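You operate a simulated robot arm through the tools that you are given. There is no shell and no other tool.

The job below is to be done with a simulated robot arm. You get a single attempt, and the scene is never put back.

JOB
Hook the green hose up to the pump port and start the pump.
Fine: the stopper goes on the middle of the cabinet top, the plug in the blue socket; switch on last. Set down upright: teal stopper.

It is judged by the outcome, as a careful person would: the job done as asked, and still so three seconds after it is handed in. It fails if anything else is knocked over, pushed out of place, dropped, spilled or broken. A push-on lid holds only when it is set on centred and level and pressed home; a screw cap is set on level and turned clockwise until tight.

ROBOT AND FRAMES
A 7-joint arm with a two-finger gripper, fixed in place. Base frame: the origin is on the floor under the middle of its stand, x ahead of it, y to its left, z up. Readings come in mm, degrees, newtons and seconds.
With the tool pointing down near the work surface it reaches from about 360 to 780 mm from the base axis. Its first joint turns from -143.0 to 143.0 degrees. Payload 2.45 kg.
The tool frame sits at the grasp point between the pads (the TCP): z along the fingers, y along the line on which they close. The tips reach 26 mm beyond it. The gripper opens to 96 mm; its body begins 69 mm behind the TCP.
Orientation is that of the tool frame in the base frame, as a unit quaternion [x, y, z, w]. With the fingers straight down and closing along the base's y, the tool's x points along the base's -x, its y along +y and its z along -z.

CONTROLS
- The arm moves only by the tool nudge_tool. Its argument "moves" is a list of rows, each a list of 7 numbers: the shift along the tool's x, y, z in units of 40 mm (1.0 is 40 mm), then the turn, a rotation vector about the tool's x, y, z in units of 8 degrees (1.0 is 8 degrees), then the closure, from 0 (fully open) to 1 (shut). In form: [[dx, dy, dz, rx, ry, rz, fingers], ...]. A call has 1 to 20 rows; each row shifts and turns the commanded pose from where the row before left it, along the tool's axes as they then stand. A call with a number of a shift or a turn outside -1 to 1 is refused whole. A row lasts 0.2 s, in which the tool goes at most 50 mm and 8.6 degrees; a call with a longer step from one row to the next is refused whole, and so is a gripper value outside its range. A pose out of reach is approached as far as the arm can. The call stops where the force on the tool passes 40 N (or 10 N more than at its start, if that is more) or the arm is blocked; 0.2 s more then pass. Each finger travels about 50 mm/s and halts on what it meets, pressing with about 36 N; the grip force reading is that of the motor and also rises with nothing between the fingers. The clock runs only during rows and for 0.2 s after the last one: add rows that do not move to give the fingers time. The reply holds the time, the measured pose of the TCP, the force on the tool along the base axes, the opening and the grip force, in the units named above and with some noise, with the torque about the TCP (base axes, N m) and any sound that the robot's microphone picked up.
- Cameras (640 x 400 px; columns grow to the right, rows downward): "scene" is fixed at [400.4, -498.7, 1432]; the picture's right is [0.02, -1.00, 0.00], its down [-0.92, -0.02, -0.39] and it looks along [0.39, 0.01, -0.92] (base axes); focal length 214 px, centre (320, 200). "wrist" rides on the gripper at [82, 3, -98] in the tool frame; the picture's right is [-0.04, 1.00, 0.00], its down [-0.73, -0.03, -0.68] and it looks along [-0.68, -0.03, 0.73] (tool axes); focal length 256 px, centre (320, 200). There is no depth. A picture from a camera that has moved, and an enlarged one, comes with that camera's place and axes in the base frame and with its lens.
- capture(camera): a new picture of that camera. The clock stands still meanwhile.
- slide_trunk(by): slides the trunk up (or, below 0, down) by that many mm; the arm rides with it, the base frame stays. It gives what a move gives, with no picture.
- close_up(camera, box): a new picture of the part [left, top, right, bottom] of that camera's present view, enlarged. The clock stands still meanwhile.
- close_job(): hands the job in; it is judged then, once.

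Nothing tells you positions but the pictures and the camera data. Unless the task says otherwise, let go and move clear before handing in.

The tools are called by a JSON object that holds its "api" and its "payload". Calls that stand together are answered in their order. nudge_tool: Moves the arm, as the interface text tells. Its arguments: {"type":"object","properties":{"moves":{"type":"array"}},"required":["moves"]} The other tools are called the same way: slide_trunk (by) moves the trunk up or down; capture (camera) takes a picture; close_up (camera, box) takes an enlarged picture of a part of a camera's view; close_job () hands the job in.

At the start:

```text
t: 0.0
eef_pos: [399.2, 65.1, 1273.2]
orientation: [0.0, 1.0, -0.001, 0.0]
contact_force: [0.6, -0.4, 0.4]
torque: [0.01, 0.02, 0.01]
opening: 95.8
grip_force: 0.0
trunk travel left (down, up): [-575.0, 65.0]
```

scene: 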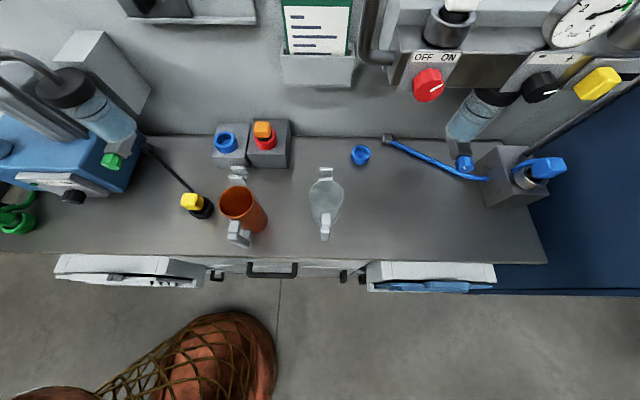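
wrist: 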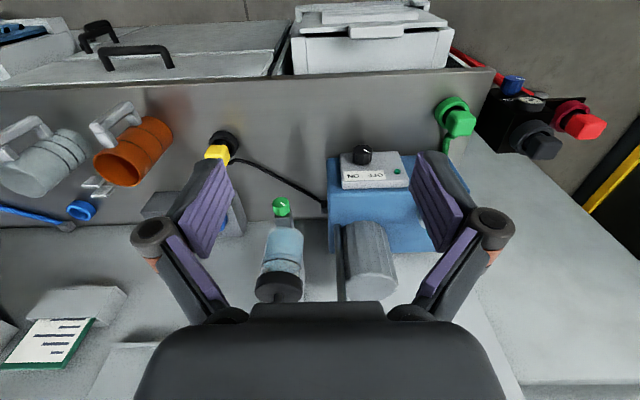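

I see a bench with a blue pump at the left, mugs and sockets in the middle, and a blue hose and fittings on the right. I'll take close-ups first to tell the items apart before moving.

{"api": "close_up", "payload": {"camera": "scene", "box": [0, 30, 160, 130]}}

{"api": "close_up", "payload": {"camera": "scene", "box": [0, 120, 200, 245]}}

{"api": "close_up", "payload": {"camera": "scene", "box": [140, 110, 340, 235]}}

{"api": "close_up", "payload": {"camera": "scene", "box": [0, 200, 160, 300]}}

{"api": "close_up", "payload": {"camera": "wrist", "box": [200, 80, 520, 280]}}

{"api": "close_up", "payload": {"camera": "wrist", "box": [400, 40, 640, 190]}}

{"api": "close_up", "payload": {"camera": "scene", "box": [380, 0, 640, 165]}}

```text
4.00 times, centred on (80, 80) of scene
camera zoom: at [400.4, -498.7, 1432.0], right [0.02, -1.0, 0.0], down [-0.92, -0.02, -0.39], along [0.39, 0.01, -0.92], focal length 858 px, centre (1280, 680)
```

zoom: 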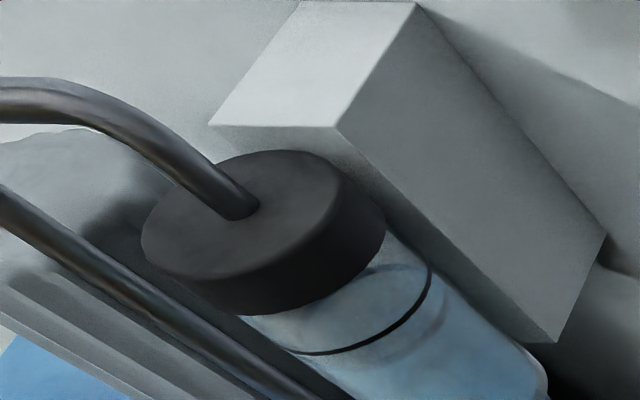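

```text
3.20 times, centred on (100, 182) of scene
camera zoom: at [400.4, -498.7, 1432.0], right [0.02, -1.0, 0.0], down [-0.92, -0.02, -0.39], along [0.39, 0.01, -0.92], focal length 686 px, centre (1024, 256)
```

zoom: 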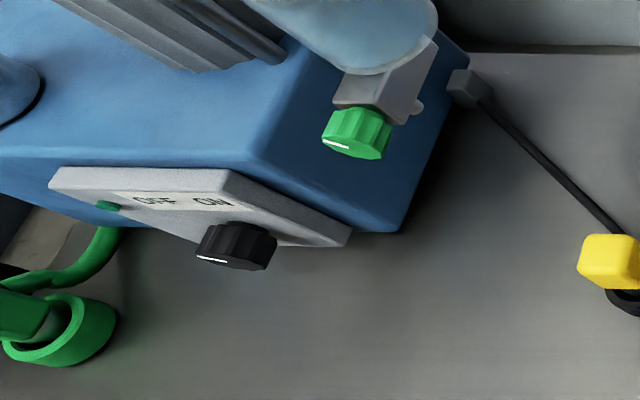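

```text
3.20 times, centred on (240, 172) of scene
camera zoom: at [400.4, -498.7, 1432.0], right [0.02, -1.0, 0.0], down [-0.92, -0.02, -0.39], along [0.39, 0.01, -0.92], focal length 686 px, centre (576, 288)
```

zoom: 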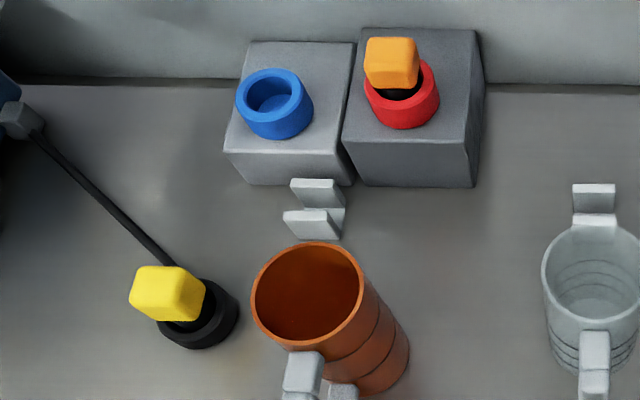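

```text
4.00 times, centred on (80, 250) of scene
camera zoom: at [400.4, -498.7, 1432.0], right [0.02, -1.0, 0.0], down [-0.92, -0.02, -0.39], along [0.39, 0.01, -0.92], focal length 858 px, centre (1280, 0)
```

zoom: 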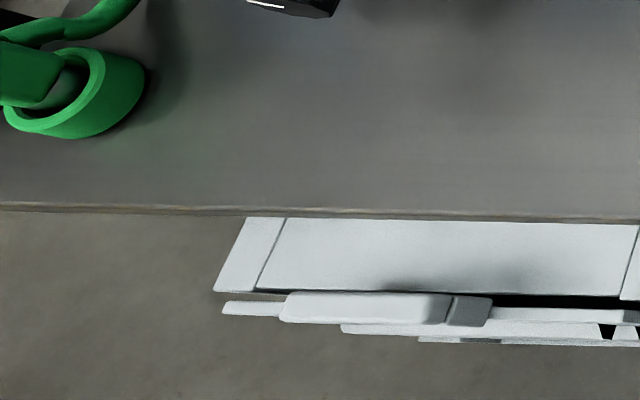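

```text
2.00 times, centred on (360, 180) of wrist
camera zoom: at [317.4, 69.4, 1372.8], right [0.04, 1.0, 0.0], down [0.73, -0.03, 0.68], along [0.68, -0.03, -0.73], focal length 512 px, centre (240, 240)
```

zoom: 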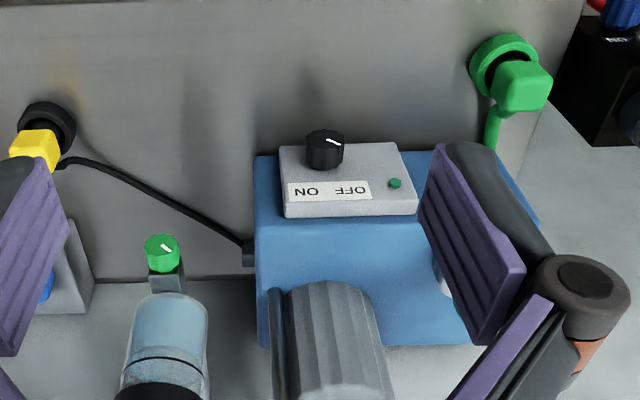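

```text
2.67 times, centred on (520, 115) of wrist
camera zoom: at [317.4, 69.4, 1372.8], right [0.04, 1.0, 0.0], down [0.73, -0.03, 0.68], along [0.68, -0.03, -0.73], focal length 683 px, centre (-213, 427)
```

zoom: 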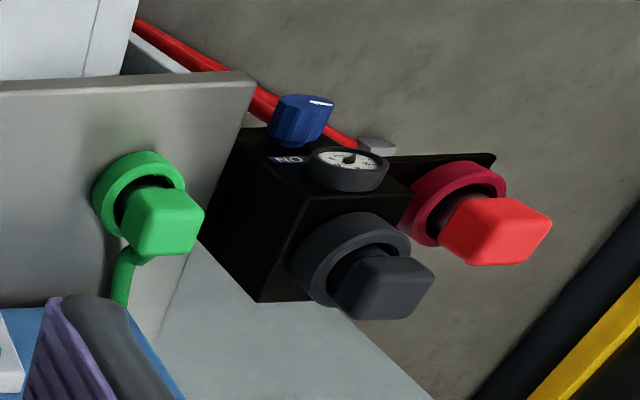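

```text
2.42 times, centred on (510, 82) of scene
camera zoom: at [400.4, -498.7, 1432.0], right [0.02, -1.0, 0.0], down [-0.92, -0.02, -0.39], along [0.39, 0.01, -0.92], focal length 520 px, centre (-141, 485)
```

zoom: 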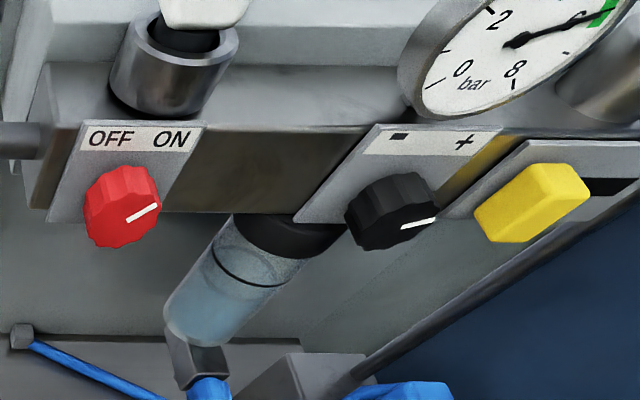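

The green hose plug seems to be parked at the left end of the bench, near (560, 345, 870). The bench top is at about z 850, and the blue pump is left of centre. I'll move the arm left, well above everything, to get a better look there.

{"api": "nudge_tool", "payload": {"moves": [[0, 0.9, 0, 0, 0, 0, 0], [0, 0.9, 0, 0, 0, 0, 0], [0, 0.9, 0, 0, 0, 0, 0], [0, 0.9, 0, 0, 0, 0, 0], [0, 0.9, 0, 0, 0, 0, 0], [0, 0.9, 0, 0, 0, 0, 0], [0, 0.9, 0, 0, 0, 0, 0]]}}

{"api": "capture", "payload": {"camera": "wrist"}}

{"api": "capture", "payload": {"camera": "scene"}}

```text
t: 1.6
eef_pos: [400.5, 294.2, 1272.1]
orientation: [0.001, 1.0, 0.0, 0.0]
contact_force: [0.1, 0.1, 0.3]
torque: [-0.02, -0.03, -0.02]
opening: 96.0
grip_force: 0.1
out of reach, approached as far as the arm can: row 7
trunk travel left (down, up): [-575.0, 65.0]
```

```text
taken
camera wrist: at [317.9, 298.4, 1370.7], right [0.04, 1.0, 0.0], down [0.73, -0.03, 0.68], along [0.68, -0.03, -0.73], focal length 256 px, centre (320, 200)
```

wrist: 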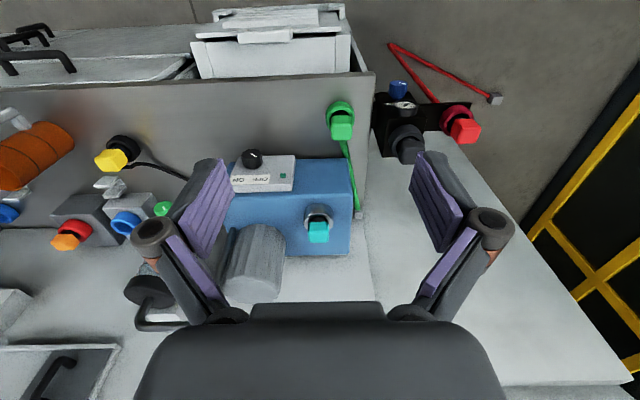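

```text
taken
```

scene: 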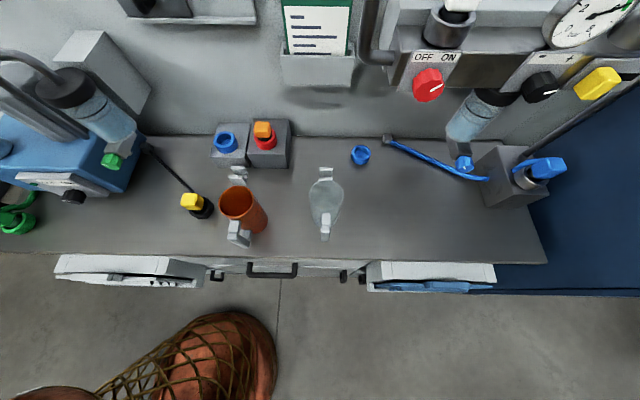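

The teal stopper sits in a grey collar on top of the pump, so that collar should be the pump port. The green plug is parked in a green collar at the front-left. I'll enlarge the views to find the cabinet and understand the parts.

{"api": "close_up", "payload": {"camera": "wrist", "box": [200, 80, 440, 270]}}

{"api": "close_up", "payload": {"camera": "wrist", "box": [360, 40, 640, 215]}}

{"api": "close_up", "payload": {"camera": "wrist", "box": [0, 0, 380, 240]}}

{"api": "close_up", "payload": {"camera": "wrist", "box": [0, 240, 256, 400]}}

{"api": "close_up", "payload": {"camera": "wrist", "box": [384, 200, 640, 400]}}

```text
2.11 times, centred on (320, 175) of wrist
camera zoom: at [317.9, 298.4, 1370.7], right [0.04, 1.0, 0.0], down [0.73, -0.03, 0.68], along [0.68, -0.03, -0.73], focal length 539 px, centre (320, 253)
```

zoom: 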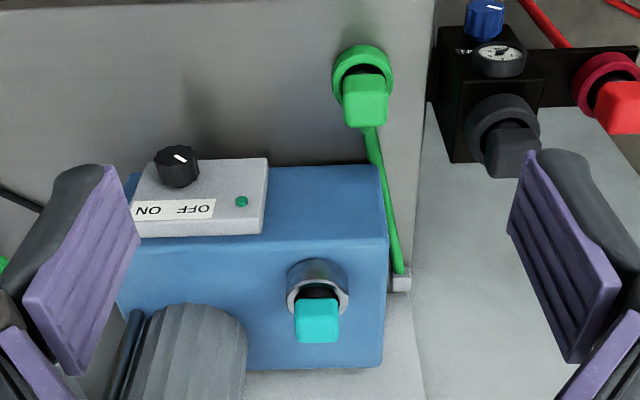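

```text
2.29 times, centred on (500, 128) of wrist
camera zoom: at [317.9, 298.4, 1370.7], right [0.04, 1.0, 0.0], down [0.73, -0.03, 0.68], along [0.68, -0.03, -0.73], focal length 585 px, centre (-91, 366)
```

zoom: 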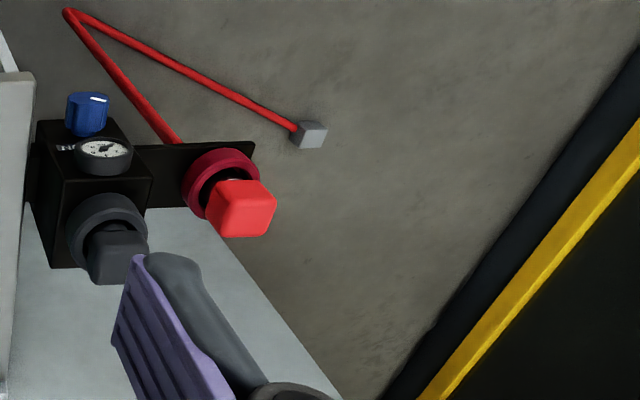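

```text
1.67 times, centred on (190, 120) of wrist
camera zoom: at [317.9, 298.4, 1370.7], right [0.04, 1.0, 0.0], down [0.73, -0.03, 0.68], along [0.68, -0.03, -0.73], focal length 427 px, centre (537, 333)
```

zoom: 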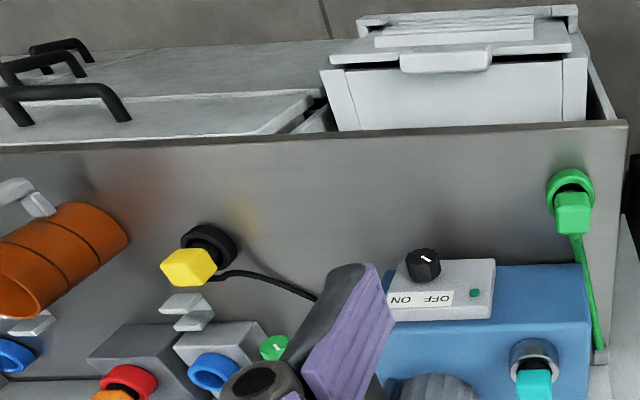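

```text
2.50 times, centred on (128, 320) of wrist
camera zoom: at [317.9, 298.4, 1370.7], right [0.04, 1.0, 0.0], down [0.73, -0.03, 0.68], along [0.68, -0.03, -0.73], focal length 640 px, centre (800, -100)
```

zoom: 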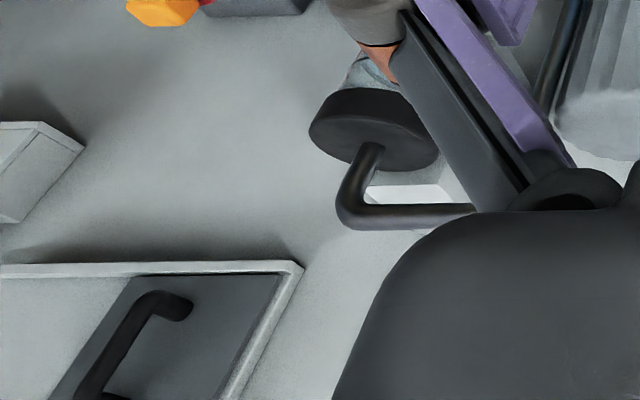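

```text
2.00 times, centred on (512, 300) of wrist
camera zoom: at [317.9, 298.4, 1370.7], right [0.04, 1.0, 0.0], down [0.73, -0.03, 0.68], along [0.68, -0.03, -0.73], focal length 512 px, centre (-64, 0)
```

zoom: 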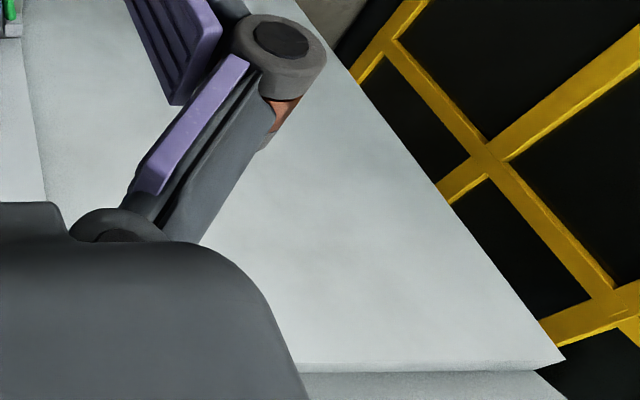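

The job looks like this: the pump's cord ends in the yellow plug, parked in a black holder, and the empty blue socket is on the back grey box. I still have to find the "cabinet", which may be a wall-mounted box, so I'll go back right, rise and look around.

{"api": "nudge_tool", "payload": {"moves": [[0, -0.9, 0, 0, 0, 0, 0], [0, -0.9, 0, 0, 0, 0, 0], [0, -0.9, 0, 0, 0, 0, 0], [0, -0.9, 0, 0, 0, 0, 0], [0, -0.9, 0, 0, 0, 0, 0], [0, -0.9, 0, 0, 0, 0, 0], [0, -0.9, 0, 0, 0, 0, 0], [0, -0.9, 0, 0, 0, 0, 0], [0, -0.9, 0, 0, 0, 0, 0], [0, -0.9, 0, 0, 0, 0, 0]]}}

{"api": "slide_trunk", "payload": {"by": 60}}

{"api": "capture", "payload": {"camera": "wrist"}}

{"api": "capture", "payload": {"camera": "scene"}}

```text
t: 3.8
eef_pos: [397.4, -66.4, 1272.0]
orientation: [0.0, 1.0, 0.0, 0.001]
contact_force: [0.5, 0.2, 0.6]
torque: [-0.02, 0.0, 0.02]
opening: 96.0
grip_force: 0.0
trunk travel left (down, up): [-575.0, 65.0]
```

```text
t: 4.8
eef_pos: [397.5, -65.5, 1329.7]
orientation: [0.0, 1.0, -0.001, 0.0]
contact_force: [-0.3, -0.4, -0.3]
torque: [0.03, 0.0, 0.01]
opening: 95.9
grip_force: 0.1
trunk travel left (down, up): [-635.0, 5.0]
```

```text
taken
camera wrist: at [315.7, -62.5, 1429.9], right [0.04, 1.0, 0.0], down [0.73, -0.03, 0.68], along [0.68, -0.03, -0.73], focal length 256 px, centre (320, 200)
```

wrist: 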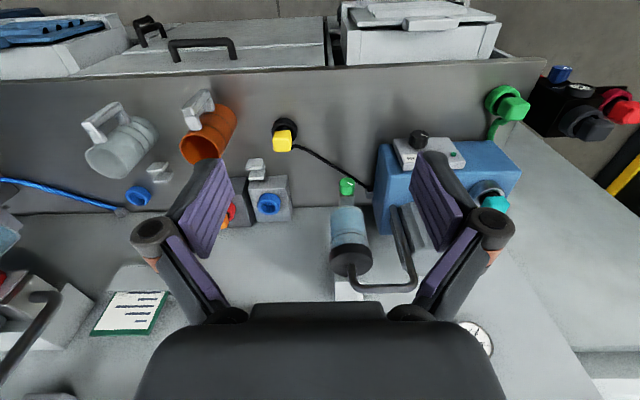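

```text
taken
```

scene: 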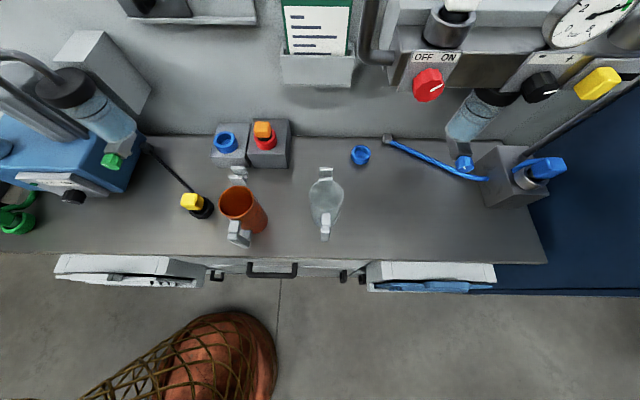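

The wall behind has a gauge and more wall-mounted items. I'll tilt the tool forward so the wrist camera looks at the wall more level, which should show any cabinets.

{"api": "nudge_tool", "payload": {"moves": [[0, 0, 0, 0, -1, 0, 0], [0, 0, 0, 0, -1, 0, 0], [0, 0, 0, 0, -1, 0, 0], [0, 0, 0, 0, -1, 0, 0]]}}

{"api": "capture", "payload": {"camera": "wrist"}}

```text
t: 5.8
eef_pos: [397.3, -64.5, 1330.2]
orientation: [0.0, 0.961, 0.0, 0.277]
contact_force: [0.0, -0.1, 0.9]
torque: [0.01, 0.02, -0.04]
opening: 96.1
grip_force: 0.1
trunk travel left (down, up): [-635.0, 5.0]
```

```text
taken
camera wrist: at [275.4, -62.5, 1371.4], right [0.03, 1.0, 0.02], down [0.26, -0.03, 0.96], along [0.96, -0.03, -0.26], focal length 256 px, centre (320, 200)
```

wrist: 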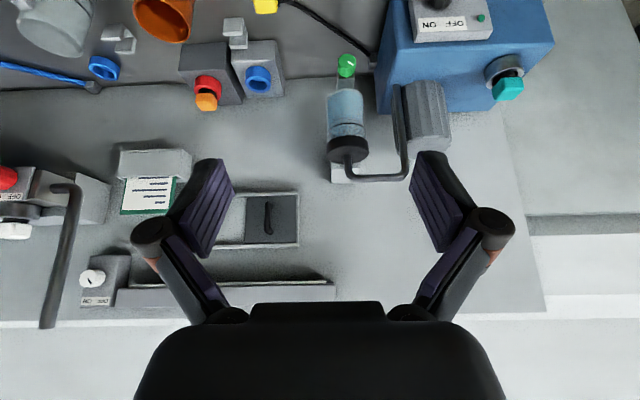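

The view now shows the wall: a small white box with a dark door and handle, a chart, and another white knob unit. I'll enlarge these.

{"api": "close_up", "payload": {"camera": "wrist", "box": [60, 130, 380, 330]}}

{"api": "close_up", "payload": {"camera": "wrist", "box": [160, 40, 480, 240]}}

{"api": "close_up", "payload": {"camera": "wrist", "box": [380, 0, 640, 162]}}

{"api": "close_up", "payload": {"camera": "scene", "box": [100, 0, 400, 130]}}

```text
2.00 times, centred on (220, 230) of wrist
camera zoom: at [275.4, -62.5, 1371.4], right [0.03, 1.0, 0.02], down [0.26, -0.03, 0.96], along [0.96, -0.03, -0.26], focal length 512 px, centre (520, 140)
```

zoom: 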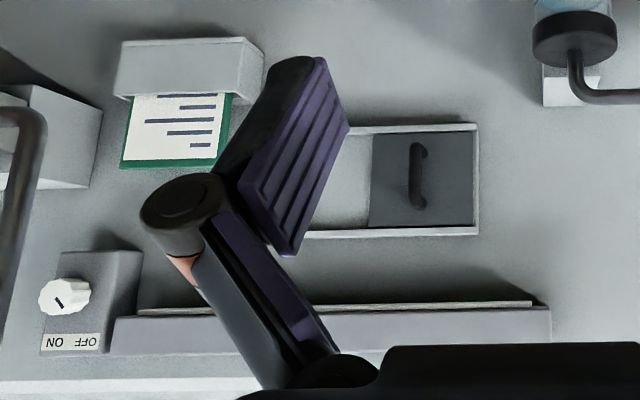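

```text
2.00 times, centred on (320, 140) of wrist
camera zoom: at [275.4, -62.5, 1371.4], right [0.03, 1.0, 0.02], down [0.26, -0.03, 0.96], along [0.96, -0.03, -0.26], focal length 512 px, centre (320, 320)
```

zoom: 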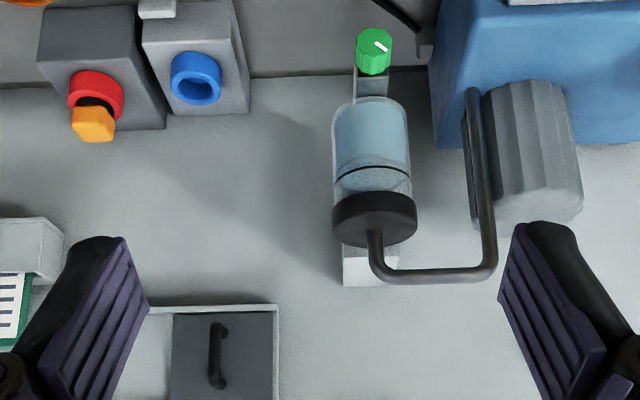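

```text
2.46 times, centred on (510, 81) of wrist
camera zoom: at [275.4, -62.5, 1371.4], right [0.03, 1.0, 0.02], down [0.26, -0.03, 0.96], along [0.96, -0.03, -0.26], focal length 630 px, centre (-148, 493)
```

zoom: 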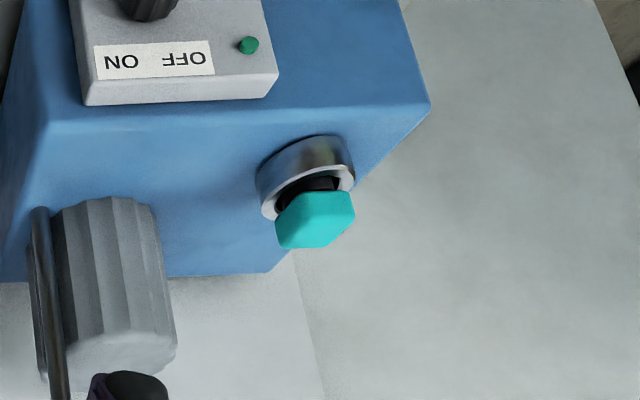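

```text
2.13 times, centred on (250, 65) of scene
camera zoom: at [400.4, -498.7, 1432.0], right [0.02, -1.0, 0.0], down [-0.92, -0.02, -0.39], along [0.39, 0.01, -0.92], focal length 458 px, centre (469, 488)
```

zoom: 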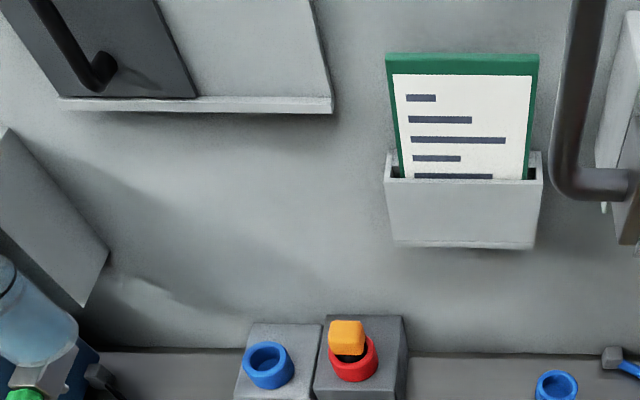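

The framed dark door is only a shallow wall panel, and the small white box behind the bottle is its bracket. I haven't found a reachable cabinet top yet, so I'll turn the camera to the left to look at that side.

{"api": "nudge_tool", "payload": {"moves": [[0, 0, 0, -0.53, 0, -0.848, 0], [0, 0, 0, -0.53, 0, -0.848, 0], [0, 0, 0, -0.53, 0, -0.848, 0], [0, 0, 0, -0.53, 0, -0.848, 0], [0, 0, 0, -0.53, 0, -0.848, 0], [0, 0, 0, -0.53, 0, -0.848, 0], [0, 0, 0, -0.53, 0, -0.848, 0]]}}

{"api": "capture", "payload": {"camera": "wrist"}}

```text
t: 7.4
eef_pos: [399.4, -66.8, 1330.0]
orientation: [-0.451, 0.849, 0.129, 0.243]
contact_force: [0.3, -0.2, -0.1]
torque: [-0.01, 0.0, -0.01]
opening: 96.1
grip_force: 0.1
trunk travel left (down, up): [-635.0, 5.0]
```

```text
taken
camera wrist: at [328.2, -164.9, 1372.1], right [-0.81, 0.59, 0.02], down [0.17, 0.2, 0.96], along [0.56, 0.78, -0.26], focal length 256 px, centre (320, 200)
```

wrist: 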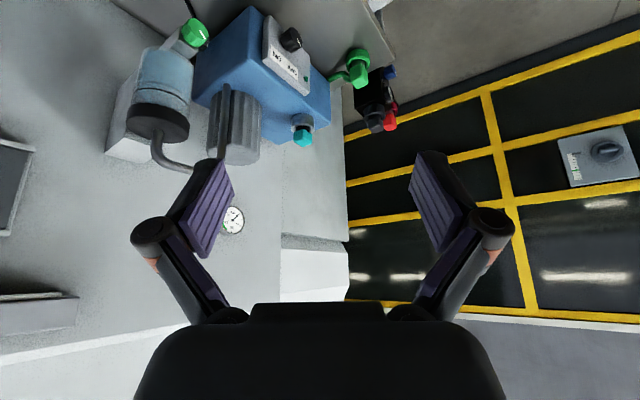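

On the left there's only a dark fenced partition with a gauge and a box, no cabinet within reach. Next I'll look to the right and behind the robot.

{"api": "nudge_tool", "payload": {"moves": [[0, 0, 0, 0.53, 0, 0.848, 0], [0, 0, 0, 0.53, 0, 0.848, 0], [0, 0, 0, 0.53, 0, 0.848, 0], [0, 0, 0, 0.53, 0, 0.848, 0], [0, 0, 0, 0.53, 0, 0.848, 0], [0, 0, 0, 0.53, 0, 0.848, 0], [0, 0, 0, 0.53, 0, 0.848, 0], [0, 0, 0, 0.53, 0, 0.848, 0], [0, 0, 0, 0.53, 0, 0.848, 0], [0, 0, 0, 0.53, 0, 0.848, 0], [0, 0, 0, 0.53, 0, 0.848, 0], [0, 0, 0, 0.53, 0, 0.848, 0], [0, 0, 0, 0.53, 0, 0.848, 0], [0, 0, 0, 0.53, 0, 0.848, 0]]}}

{"api": "capture", "payload": {"camera": "wrist"}}

{"api": "close_up", "payload": {"camera": "scene", "box": [40, 240, 240, 310]}}

{"api": "close_up", "payload": {"camera": "scene", "box": [340, 240, 540, 310]}}

```text
t: 10.4
eef_pos: [398.3, -64.3, 1331.7]
orientation: [0.452, 0.847, -0.131, 0.245]
contact_force: [0.6, 0.0, 1.1]
torque: [0.0, -0.02, 0.03]
opening: 95.9
grip_force: 0.0
trunk travel left (down, up): [-635.0, 5.0]
```

```text
taken
camera wrist: at [331.9, 37.3, 1371.2], right [0.85, 0.53, 0.02], down [0.12, -0.23, 0.96], along [0.52, -0.82, -0.26], focal length 256 px, centre (320, 200)
```

wrist: 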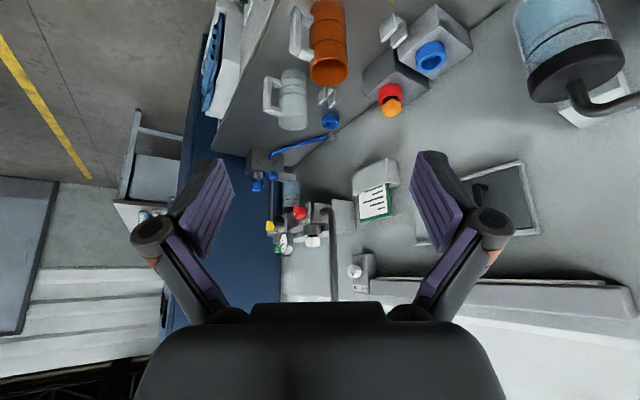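

```text
3.20 times, centred on (140, 275) of scene
camera zoom: at [400.4, -498.7, 1432.0], right [0.02, -1.0, 0.0], down [-0.92, -0.02, -0.39], along [0.39, 0.01, -0.92], focal length 686 px, centre (896, -40)
```

zoom: 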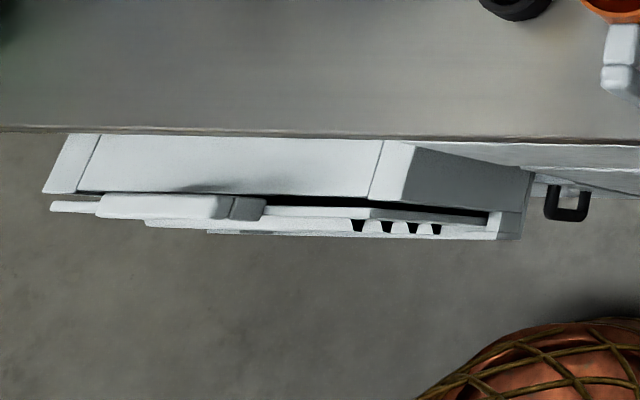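

```text
3.20 times, centred on (440, 275) of scene
camera zoom: at [400.4, -498.7, 1432.0], right [0.02, -1.0, 0.0], down [-0.92, -0.02, -0.39], along [0.39, 0.01, -0.92], focal length 686 px, centre (-64, -40)
```

zoom: 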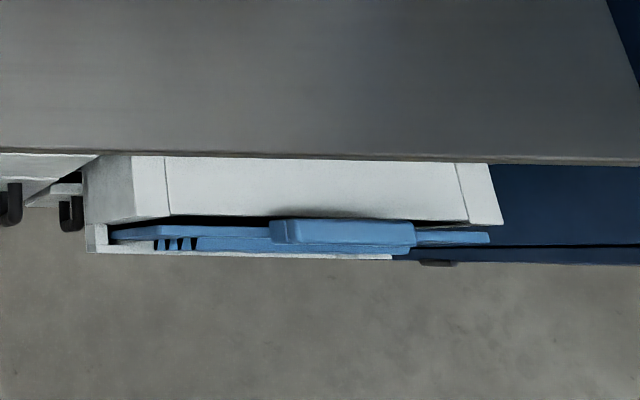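

On the right I see a blue partition and a small cart far away. I'll swing further right to see what stands beside and behind the robot.

{"api": "nudge_tool", "payload": {"moves": [[-0.542, -0.597, 0.339, 0.331, 0, 0.53, 0], [-0.542, -0.597, 0.339, 0.331, 0, 0.53, 0], [-0.542, -0.597, 0.339, 0.331, 0, 0.53, 0], [-0.542, -0.597, 0.339, 0.331, 0, 0.53, 0], [-0.542, -0.597, 0.339, 0.331, 0, 0.53, 0], [-0.542, -0.597, 0.339, 0.331, 0, 0.53, 0], [-0.542, -0.597, 0.339, 0.331, 0, 0.53, 0], [-0.542, -0.597, 0.339, 0.331, 0, 0.53, 0], [-0.542, -0.597, 0.339, 0.331, 0, 0.53, 0], [-0.542, -0.597, 0.339, 0.331, 0, 0.53, 0]]}}

{"api": "capture", "payload": {"camera": "wrist"}}

{"api": "capture", "payload": {"camera": "scene"}}

```text
t: 12.6
eef_pos: [221.1, -357.4, 1328.1]
orientation: [0.769, 0.577, -0.221, 0.165]
contact_force: [0.5, 0.7, 0.3]
torque: [-0.03, -0.02, -0.02]
opening: 96.0
grip_force: 0.1
trunk travel left (down, up): [-635.0, 5.0]
```

```text
taken
camera wrist: at [257.9, -240.7, 1369.3], right [0.95, -0.31, 0.02], down [-0.1, -0.24, 0.96], along [-0.29, -0.92, -0.26], focal length 256 px, centre (320, 200)
```

wrist: 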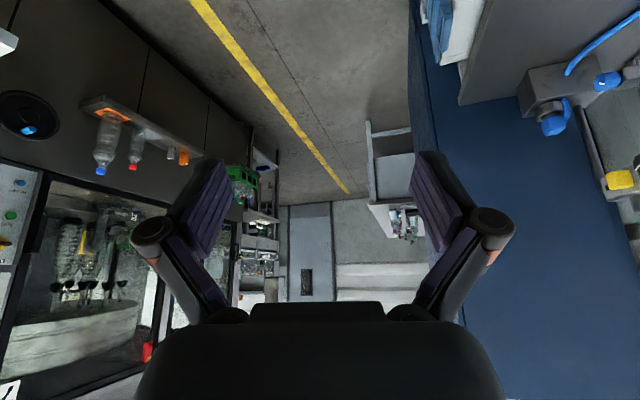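

```text
taken
```

scene: 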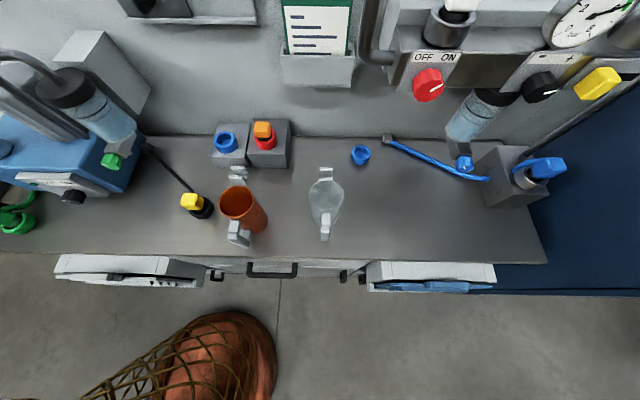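

Only a machine and floor are on the right-rear side, nothing within reach. I'll swing back and look at the left-rear side too.

{"api": "nudge_tool", "payload": {"moves": [[0.542, 0.597, -0.339, -0.331, 0, -0.53, 0], [0.542, 0.597, -0.339, -0.331, 0, -0.53, 0], [0.542, 0.597, -0.339, -0.331, 0, -0.53, 0], [0.542, 0.597, -0.339, -0.331, 0, -0.53, 0], [0.542, 0.597, -0.339, -0.331, 0, -0.53, 0], [0.542, 0.597, -0.339, -0.331, 0, -0.53, 0], [0.542, 0.597, -0.339, -0.331, 0, -0.53, 0], [0.542, 0.597, -0.339, -0.331, 0, -0.53, 0], [0.542, 0.597, -0.339, -0.331, 0, -0.53, 0], [0.542, 0.597, -0.339, -0.331, 0, -0.53, 0], [0, 0, 0, -0.53, 0, -0.848, 0], [0, 0, 0, -0.53, 0, -0.848, 0], [0, 0, 0, -0.53, 0, -0.848, 0], [0, 0, 0, -0.53, 0, -0.848, 0], [0, 0, 0, -0.53, 0, -0.848, 0], [0, 0, 0, -0.53, 0, -0.848, 0], [0, 0, 0, -0.53, 0, -0.848, 0], [0, 0, 0, -0.53, 0, -0.848, 0], [0, 0, 0, -0.53, 0, -0.848, 0], [0, 0, 0, -0.53, 0, -0.848, 0]]}}

```text
t: 16.8
eef_pos: [423.0, -82.5, 1329.9]
orientation: [-0.2, 0.94, 0.057, 0.27]
contact_force: [-0.1, 0.6, -0.8]
torque: [-0.01, -0.01, -0.03]
opening: 96.2
grip_force: 0.1
trunk travel left (down, up): [-635.0, 5.0]
```

I'll sweep around to the left along the same radius.

{"api": "nudge_tool", "payload": {"moves": [[-0.426, 0.717, 0.266, -0.307, 0, -0.492, 0], [-0.426, 0.717, 0.266, -0.307, 0, -0.492, 0], [-0.426, 0.717, 0.266, -0.307, 0, -0.492, 0], [-0.426, 0.717, 0.266, -0.307, 0, -0.492, 0], [-0.426, 0.717, 0.266, -0.307, 0, -0.492, 0], [-0.426, 0.717, 0.266, -0.307, 0, -0.492, 0], [-0.426, 0.717, 0.266, -0.307, 0, -0.492, 0], [-0.426, 0.717, 0.266, -0.307, 0, -0.492, 0], [-0.426, 0.717, 0.266, -0.307, 0, -0.492, 0], [-0.426, 0.717, 0.266, -0.307, 0, -0.492, 0], [-0.426, 0.717, 0.266, -0.307, 0, -0.492, 0], [-0.426, 0.717, 0.266, -0.307, 0, -0.492, 0], [-0.426, 0.717, 0.266, -0.307, 0, -0.492, 0], [-0.426, 0.717, 0.266, -0.307, 0, -0.492, 0]]}}

{"api": "capture", "payload": {"camera": "wrist"}}

```text
t: 19.8
eef_pos: [267.3, 355.9, 1330.1]
orientation: [-0.674, 0.685, 0.194, 0.197]
contact_force: [1.2, -0.9, 0.3]
torque: [0.06, 0.01, 0.01]
opening: 96.2
grip_force: 0.0
trunk travel left (down, up): [-635.0, 5.0]
```

```text
taken
camera wrist: at [261.9, 234.7, 1371.2], right [-1.0, 0.05, 0.02], down [0.03, 0.26, 0.96], along [0.04, 0.96, -0.26], focal length 256 px, centre (320, 200)
```

wrist: 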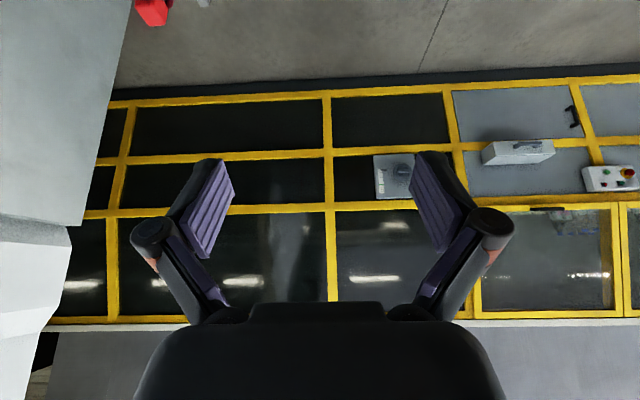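

Nothing on the left within reach either, only the yellow-framed partition. I'll tilt the tool back down to look at the black device and the left end of the bench.

{"api": "nudge_tool", "payload": {"moves": [[0, 0, 0, 0, 1, 0, 0], [0, 0, 0, 0, 1, 0, 0], [0, 0, 0, 0, 1, 0, 0], [0, 0, 0, 0, 1, 0, 0], [0, 0, 0, 0, 0, 1, 0], [0, 0, 0, 0, 0, 1, 0], [0, 0, 0, 0, 0, 1, 0], [0, 0, 0, 0, 0, 1, 0]]}}

{"api": "capture", "payload": {"camera": "wrist"}}

{"api": "close_up", "payload": {"camera": "wrist", "box": [0, 0, 320, 200]}}

```text
t: 21.6
eef_pos: [269.5, 356.0, 1330.9]
orientation: [-0.476, 0.879, 0.0, 0.0]
contact_force: [-0.2, 0.8, -0.4]
torque: [0.04, -0.02, -0.02]
opening: 96.1
grip_force: 0.0
trunk travel left (down, up): [-635.0, 5.0]
```

```text
taken
camera wrist: at [222.0, 289.8, 1429.8], right [-0.81, 0.58, 0.0], down [0.43, 0.6, 0.68], along [0.39, 0.55, -0.73], focal length 256 px, centre (320, 200)
```

wrist: 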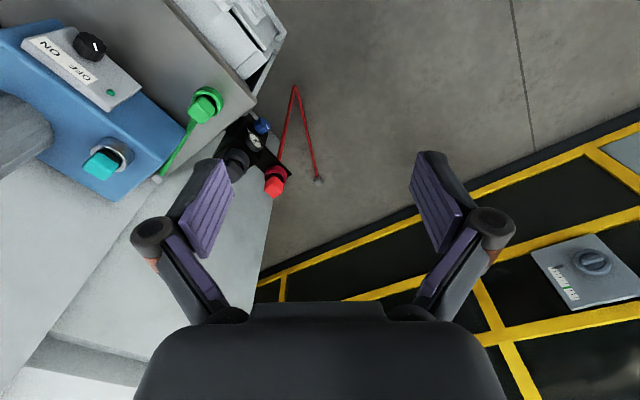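

```text
2.00 times, centred on (160, 100) of wrist
camera zoom: at [222.0, 289.8, 1429.8], right [-0.81, 0.58, 0.0], down [0.43, 0.6, 0.68], along [0.39, 0.55, -0.73], focal length 512 px, centre (640, 400)
```

zoom: 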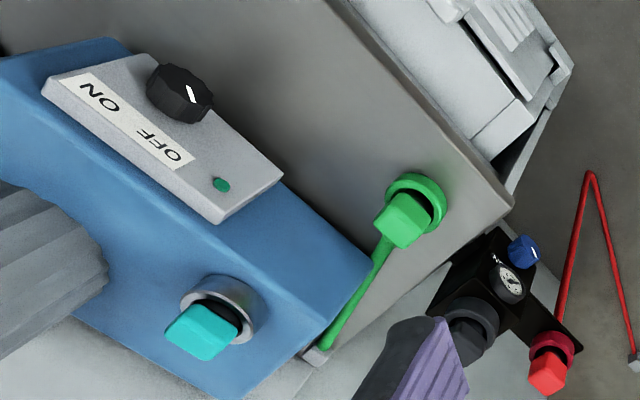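

The black device is fixed at the bench's left end. I'll now go back to the middle-right, in front of the wall box with the dark door, to judge whether it has a usable top.

{"api": "nudge_tool", "payload": {"moves": [[0.066, -0.948, 0, 0, 0, 0.61, 0], [0.066, -0.948, 0, 0, 0, 0.61, 0], [0.066, -0.948, 0, 0, 0, 0.61, 0], [0.066, -0.948, 0, 0, 0, 0.61, 0], [0.066, -0.948, 0, 0, 0, 0.61, 0], [0.066, -0.948, 0, 0, 0, 0.61, 0], [0.066, -0.948, 0, 0, 0, 0.61, 0], [0.066, -0.948, 0, 0, 0, 0.61, 0], [0.066, -0.948, 0, 0, 0, 0.61, 0], [0.066, -0.948, 0, 0, 0, 0.61, 0], [0.066, -0.948, 0, 0, 0, 0.61, 0], [0.066, -0.948, 0, 0, 0, 0.61, 0], [0, -0.9, 0, 0, 0, 0, 0], [0, -0.9, 0, 0, 0, 0, 0], [0, -0.9, 0, 0, 0, 0, 0], [0, -0.9, 0, 0, 0, 0, 0], [0, 0, 0, 0, -1, 0, 0], [0, 0, 0, 0, -1, 0, 0], [0, 0, 0, 0, -1, 0, 0]]}}

{"api": "capture", "payload": {"camera": "wrist"}}

```text
t: 25.6
eef_pos: [457.1, -179.7, 1331.0]
orientation: [0.014, 0.978, -0.003, 0.21]
contact_force: [0.0, 0.5, -0.3]
torque: [-0.03, 0.04, 0.02]
opening: 96.2
grip_force: 0.0
trunk travel left (down, up): [-635.0, 5.0]
```

```text
taken
camera wrist: at [342.9, -173.6, 1388.1], right [0.06, 1.0, 0.02], down [0.39, -0.04, 0.92], along [0.92, -0.05, -0.39], focal length 256 px, centre (320, 200)
```

wrist: 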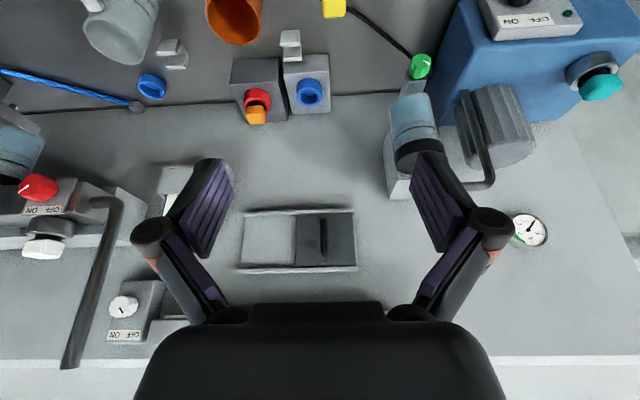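

{"api": "close_up", "payload": {"camera": "wrist", "box": [200, 180, 400, 300]}}

{"api": "close_up", "payload": {"camera": "wrist", "box": [360, 60, 560, 260]}}

{"api": "close_up", "payload": {"camera": "wrist", "box": [60, 0, 360, 180]}}

```text
3.20 times, centred on (300, 240) of wrist
camera zoom: at [342.9, -173.6, 1388.1], right [0.06, 1.0, 0.02], down [0.39, -0.04, 0.92], along [0.92, -0.05, -0.39], focal length 819 px, centre (384, 72)
```

zoom: 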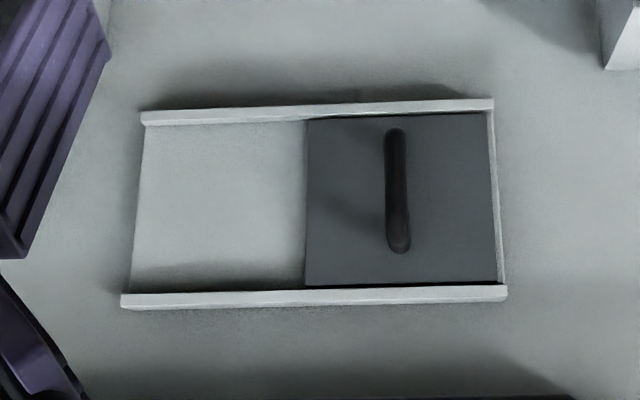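

```text
2.00 times, centred on (460, 160) of wrist
camera zoom: at [342.9, -173.6, 1388.1], right [0.06, 1.0, 0.02], down [0.39, -0.04, 0.92], along [0.92, -0.05, -0.39], focal length 512 px, centre (40, 280)
```

zoom: 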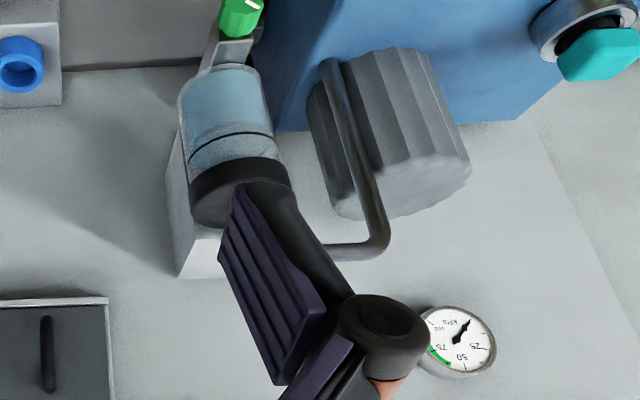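

```text
2.13 times, centred on (210, 90) of wrist
camera zoom: at [342.9, -173.6, 1388.1], right [0.06, 1.0, 0.02], down [0.39, -0.04, 0.92], along [0.92, -0.05, -0.39], focal length 546 px, centre (555, 435)
```

zoom: 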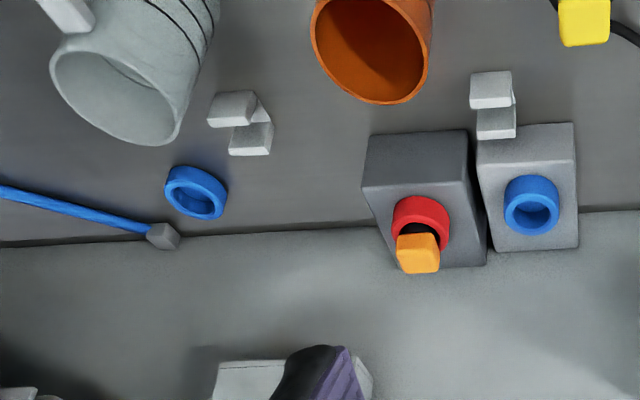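

The dark-door thing is just a sliding panel flush on the wall, with no top to stand anything on. The only cabinet is the bench itself: it has doors with black handles, and its top is the worktop, so its middle lies between the two mugs at about (655, -355). Next I'll move over to the pump for close views of the port.

{"api": "nudge_tool", "payload": {"moves": [[0, 0, 0, 0, 1, 0, 0], [0, 0, 0, 0, 1, 0, 0], [0, 0, 0, 0, 1, 0, 0], [0, 0, 1, 0, 0.03, -0.205, 0], [0, 0, 1, 0, 0, 0, 0], [0, 0.95, 0, 0, 0, 0, 0], [0, 0.95, 0, 0, 0, 0, 0], [0, 0.95, 0, 0, 0, 0, 0], [0, 0.95, 0, 0, 0, 0, 0], [0, 0.95, 0, 0, 0, 0, 0], [0, 0.95, 0, 0, 0, 0, 0], [0, 0.95, 0, 0, 0, 0, 0], [0, 0.95, 0, 0, 0, 0, 0], [0, 0.95, 0, 0, 0, 0, 0], [0, 0.95, 0, 0, 0, 0, 0], [0, 0.95, 0, 0, 0, 0, 0], [0, 0.95, 0, 0, 0, 0, 0]]}}

{"api": "capture", "payload": {"camera": "wrist"}}

```text
t: 29.2
eef_pos: [456.8, 275.6, 1252.5]
orientation: [-0.002, 1.0, -0.002, -0.003]
contact_force: [-0.3, 0.6, -0.3]
torque: [0.02, 0.02, -0.02]
opening: 96.0
grip_force: 0.2
trunk travel left (down, up): [-635.0, 5.0]
```

```text
taken
camera wrist: at [375.9, 279.0, 1351.0], right [0.04, 1.0, 0.0], down [0.74, -0.03, 0.67], along [0.67, -0.03, -0.74], focal length 256 px, centre (320, 200)
```

wrist: 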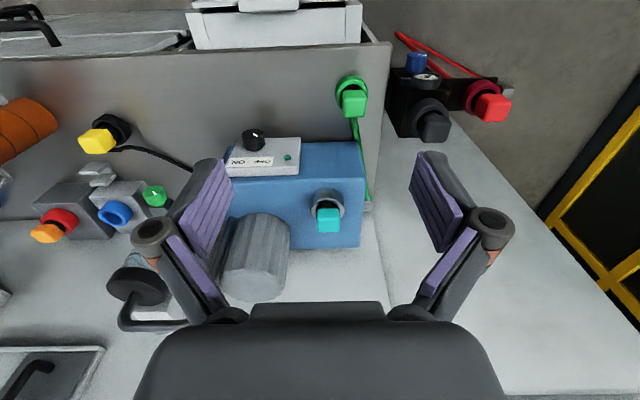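

I'm above the pump's left part. I'll go forward and down for a closer view of the teal stopper and the port.

{"api": "nudge_tool", "payload": {"moves": [[-0.86, 0, 0.6, 0, 0, 0, 0], [-0.86, 0, 0.6, 0, 0, 0, 0], [-0.86, 0, 0.6, 0, 0, 0, 0]]}}

{"api": "capture", "payload": {"camera": "wrist"}}

{"api": "close_up", "payload": {"camera": "wrist", "box": [220, 80, 420, 300]}}

{"api": "close_up", "payload": {"camera": "wrist", "box": [300, 0, 460, 100]}}

```text
t: 30.0
eef_pos: [559.6, 274.4, 1178.5]
orientation: [-0.002, 1.0, -0.001, -0.002]
contact_force: [0.0, 0.3, 1.1]
torque: [0.02, -0.01, 0.02]
opening: 95.9
grip_force: 0.0
trunk travel left (down, up): [-635.0, 5.0]
```

```text
taken
camera wrist: at [478.3, 278.2, 1278.6], right [0.04, 1.0, 0.0], down [0.74, -0.03, 0.68], along [0.67, -0.03, -0.74], focal length 256 px, centre (320, 200)
```

wrist: 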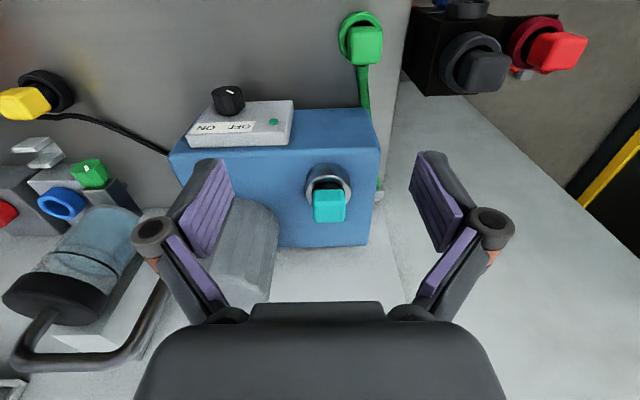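

```text
1.82 times, centred on (320, 190) of wrist
camera zoom: at [478.3, 278.2, 1278.6], right [0.04, 1.0, 0.0], down [0.74, -0.03, 0.68], along [0.67, -0.03, -0.74], focal length 465 px, centre (320, 218)
```

zoom: 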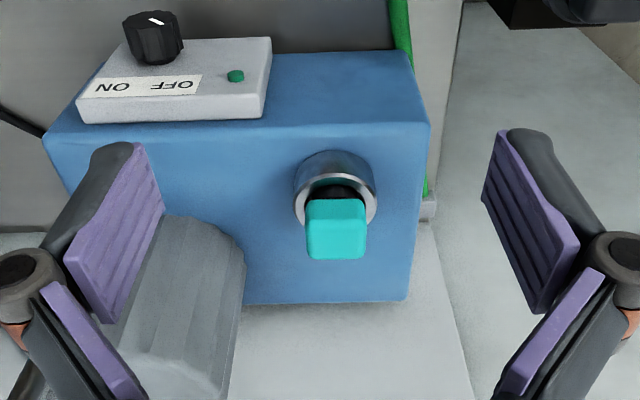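

```text
4.00 times, centred on (380, 50) of wrist
camera zoom: at [478.3, 278.2, 1278.6], right [0.04, 1.0, 0.0], down [0.74, -0.03, 0.68], along [0.67, -0.03, -0.74], focal length 1024 px, centre (80, 800)
```

zoom: 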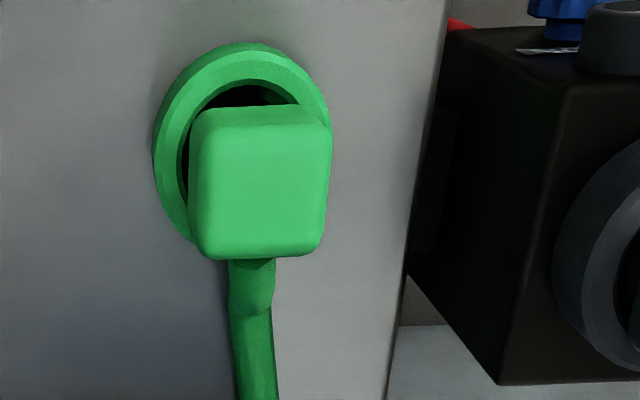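

The port collar is a metal ring on the pump's top with the teal stopper in it, and the knob faces the robot on the front panel. I'll enlarge the stopper and knob further.

{"api": "close_up", "payload": {"camera": "wrist", "box": [290, 145, 370, 245]}}

{"api": "close_up", "payload": {"camera": "wrist", "box": [180, 70, 320, 160]}}

{"api": "close_up", "payload": {"camera": "wrist", "box": [0, 50, 180, 162]}}

```text
4.00 times, centred on (330, 195) of wrist
camera zoom: at [478.3, 278.2, 1278.6], right [0.04, 1.0, 0.0], down [0.74, -0.03, 0.68], along [0.67, -0.03, -0.74], focal length 1024 px, centre (280, 220)
```

zoom: 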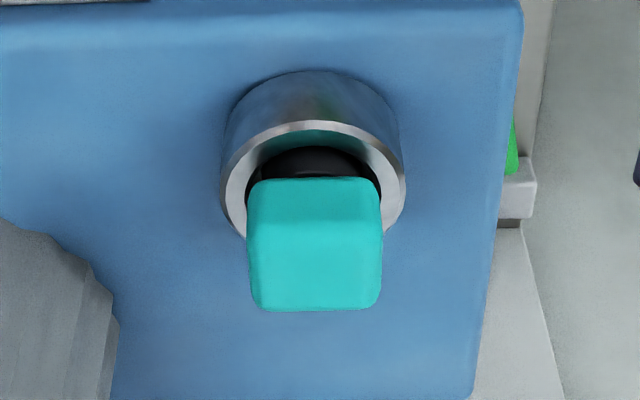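

```text
4.44 times, centred on (250, 115) of wrist
camera zoom: at [478.3, 278.2, 1278.6], right [0.04, 1.0, 0.0], down [0.74, -0.03, 0.68], along [0.67, -0.03, -0.74], focal length 1138 px, centre (631, 578)
```

zoom: 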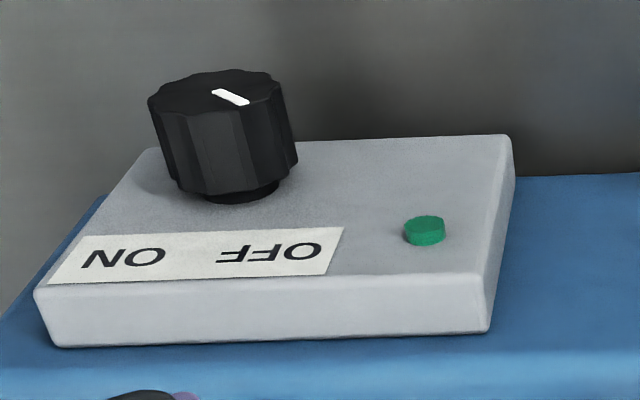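

```text
3.56 times, centred on (90, 106) of wrist
camera zoom: at [478.3, 278.2, 1278.6], right [0.04, 1.0, 0.0], down [0.74, -0.03, 0.68], along [0.67, -0.03, -0.74], focal length 910 px, centre (1138, 534)
```

zoom: 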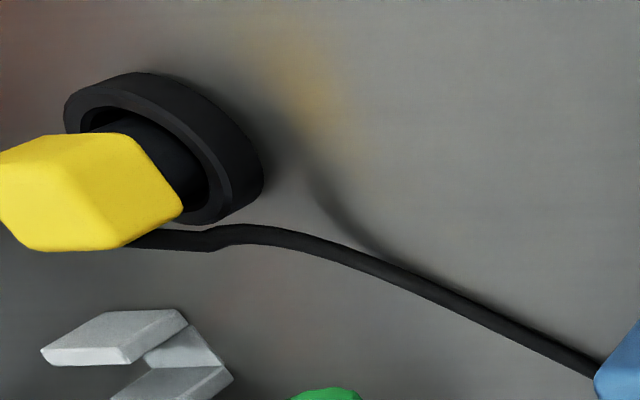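

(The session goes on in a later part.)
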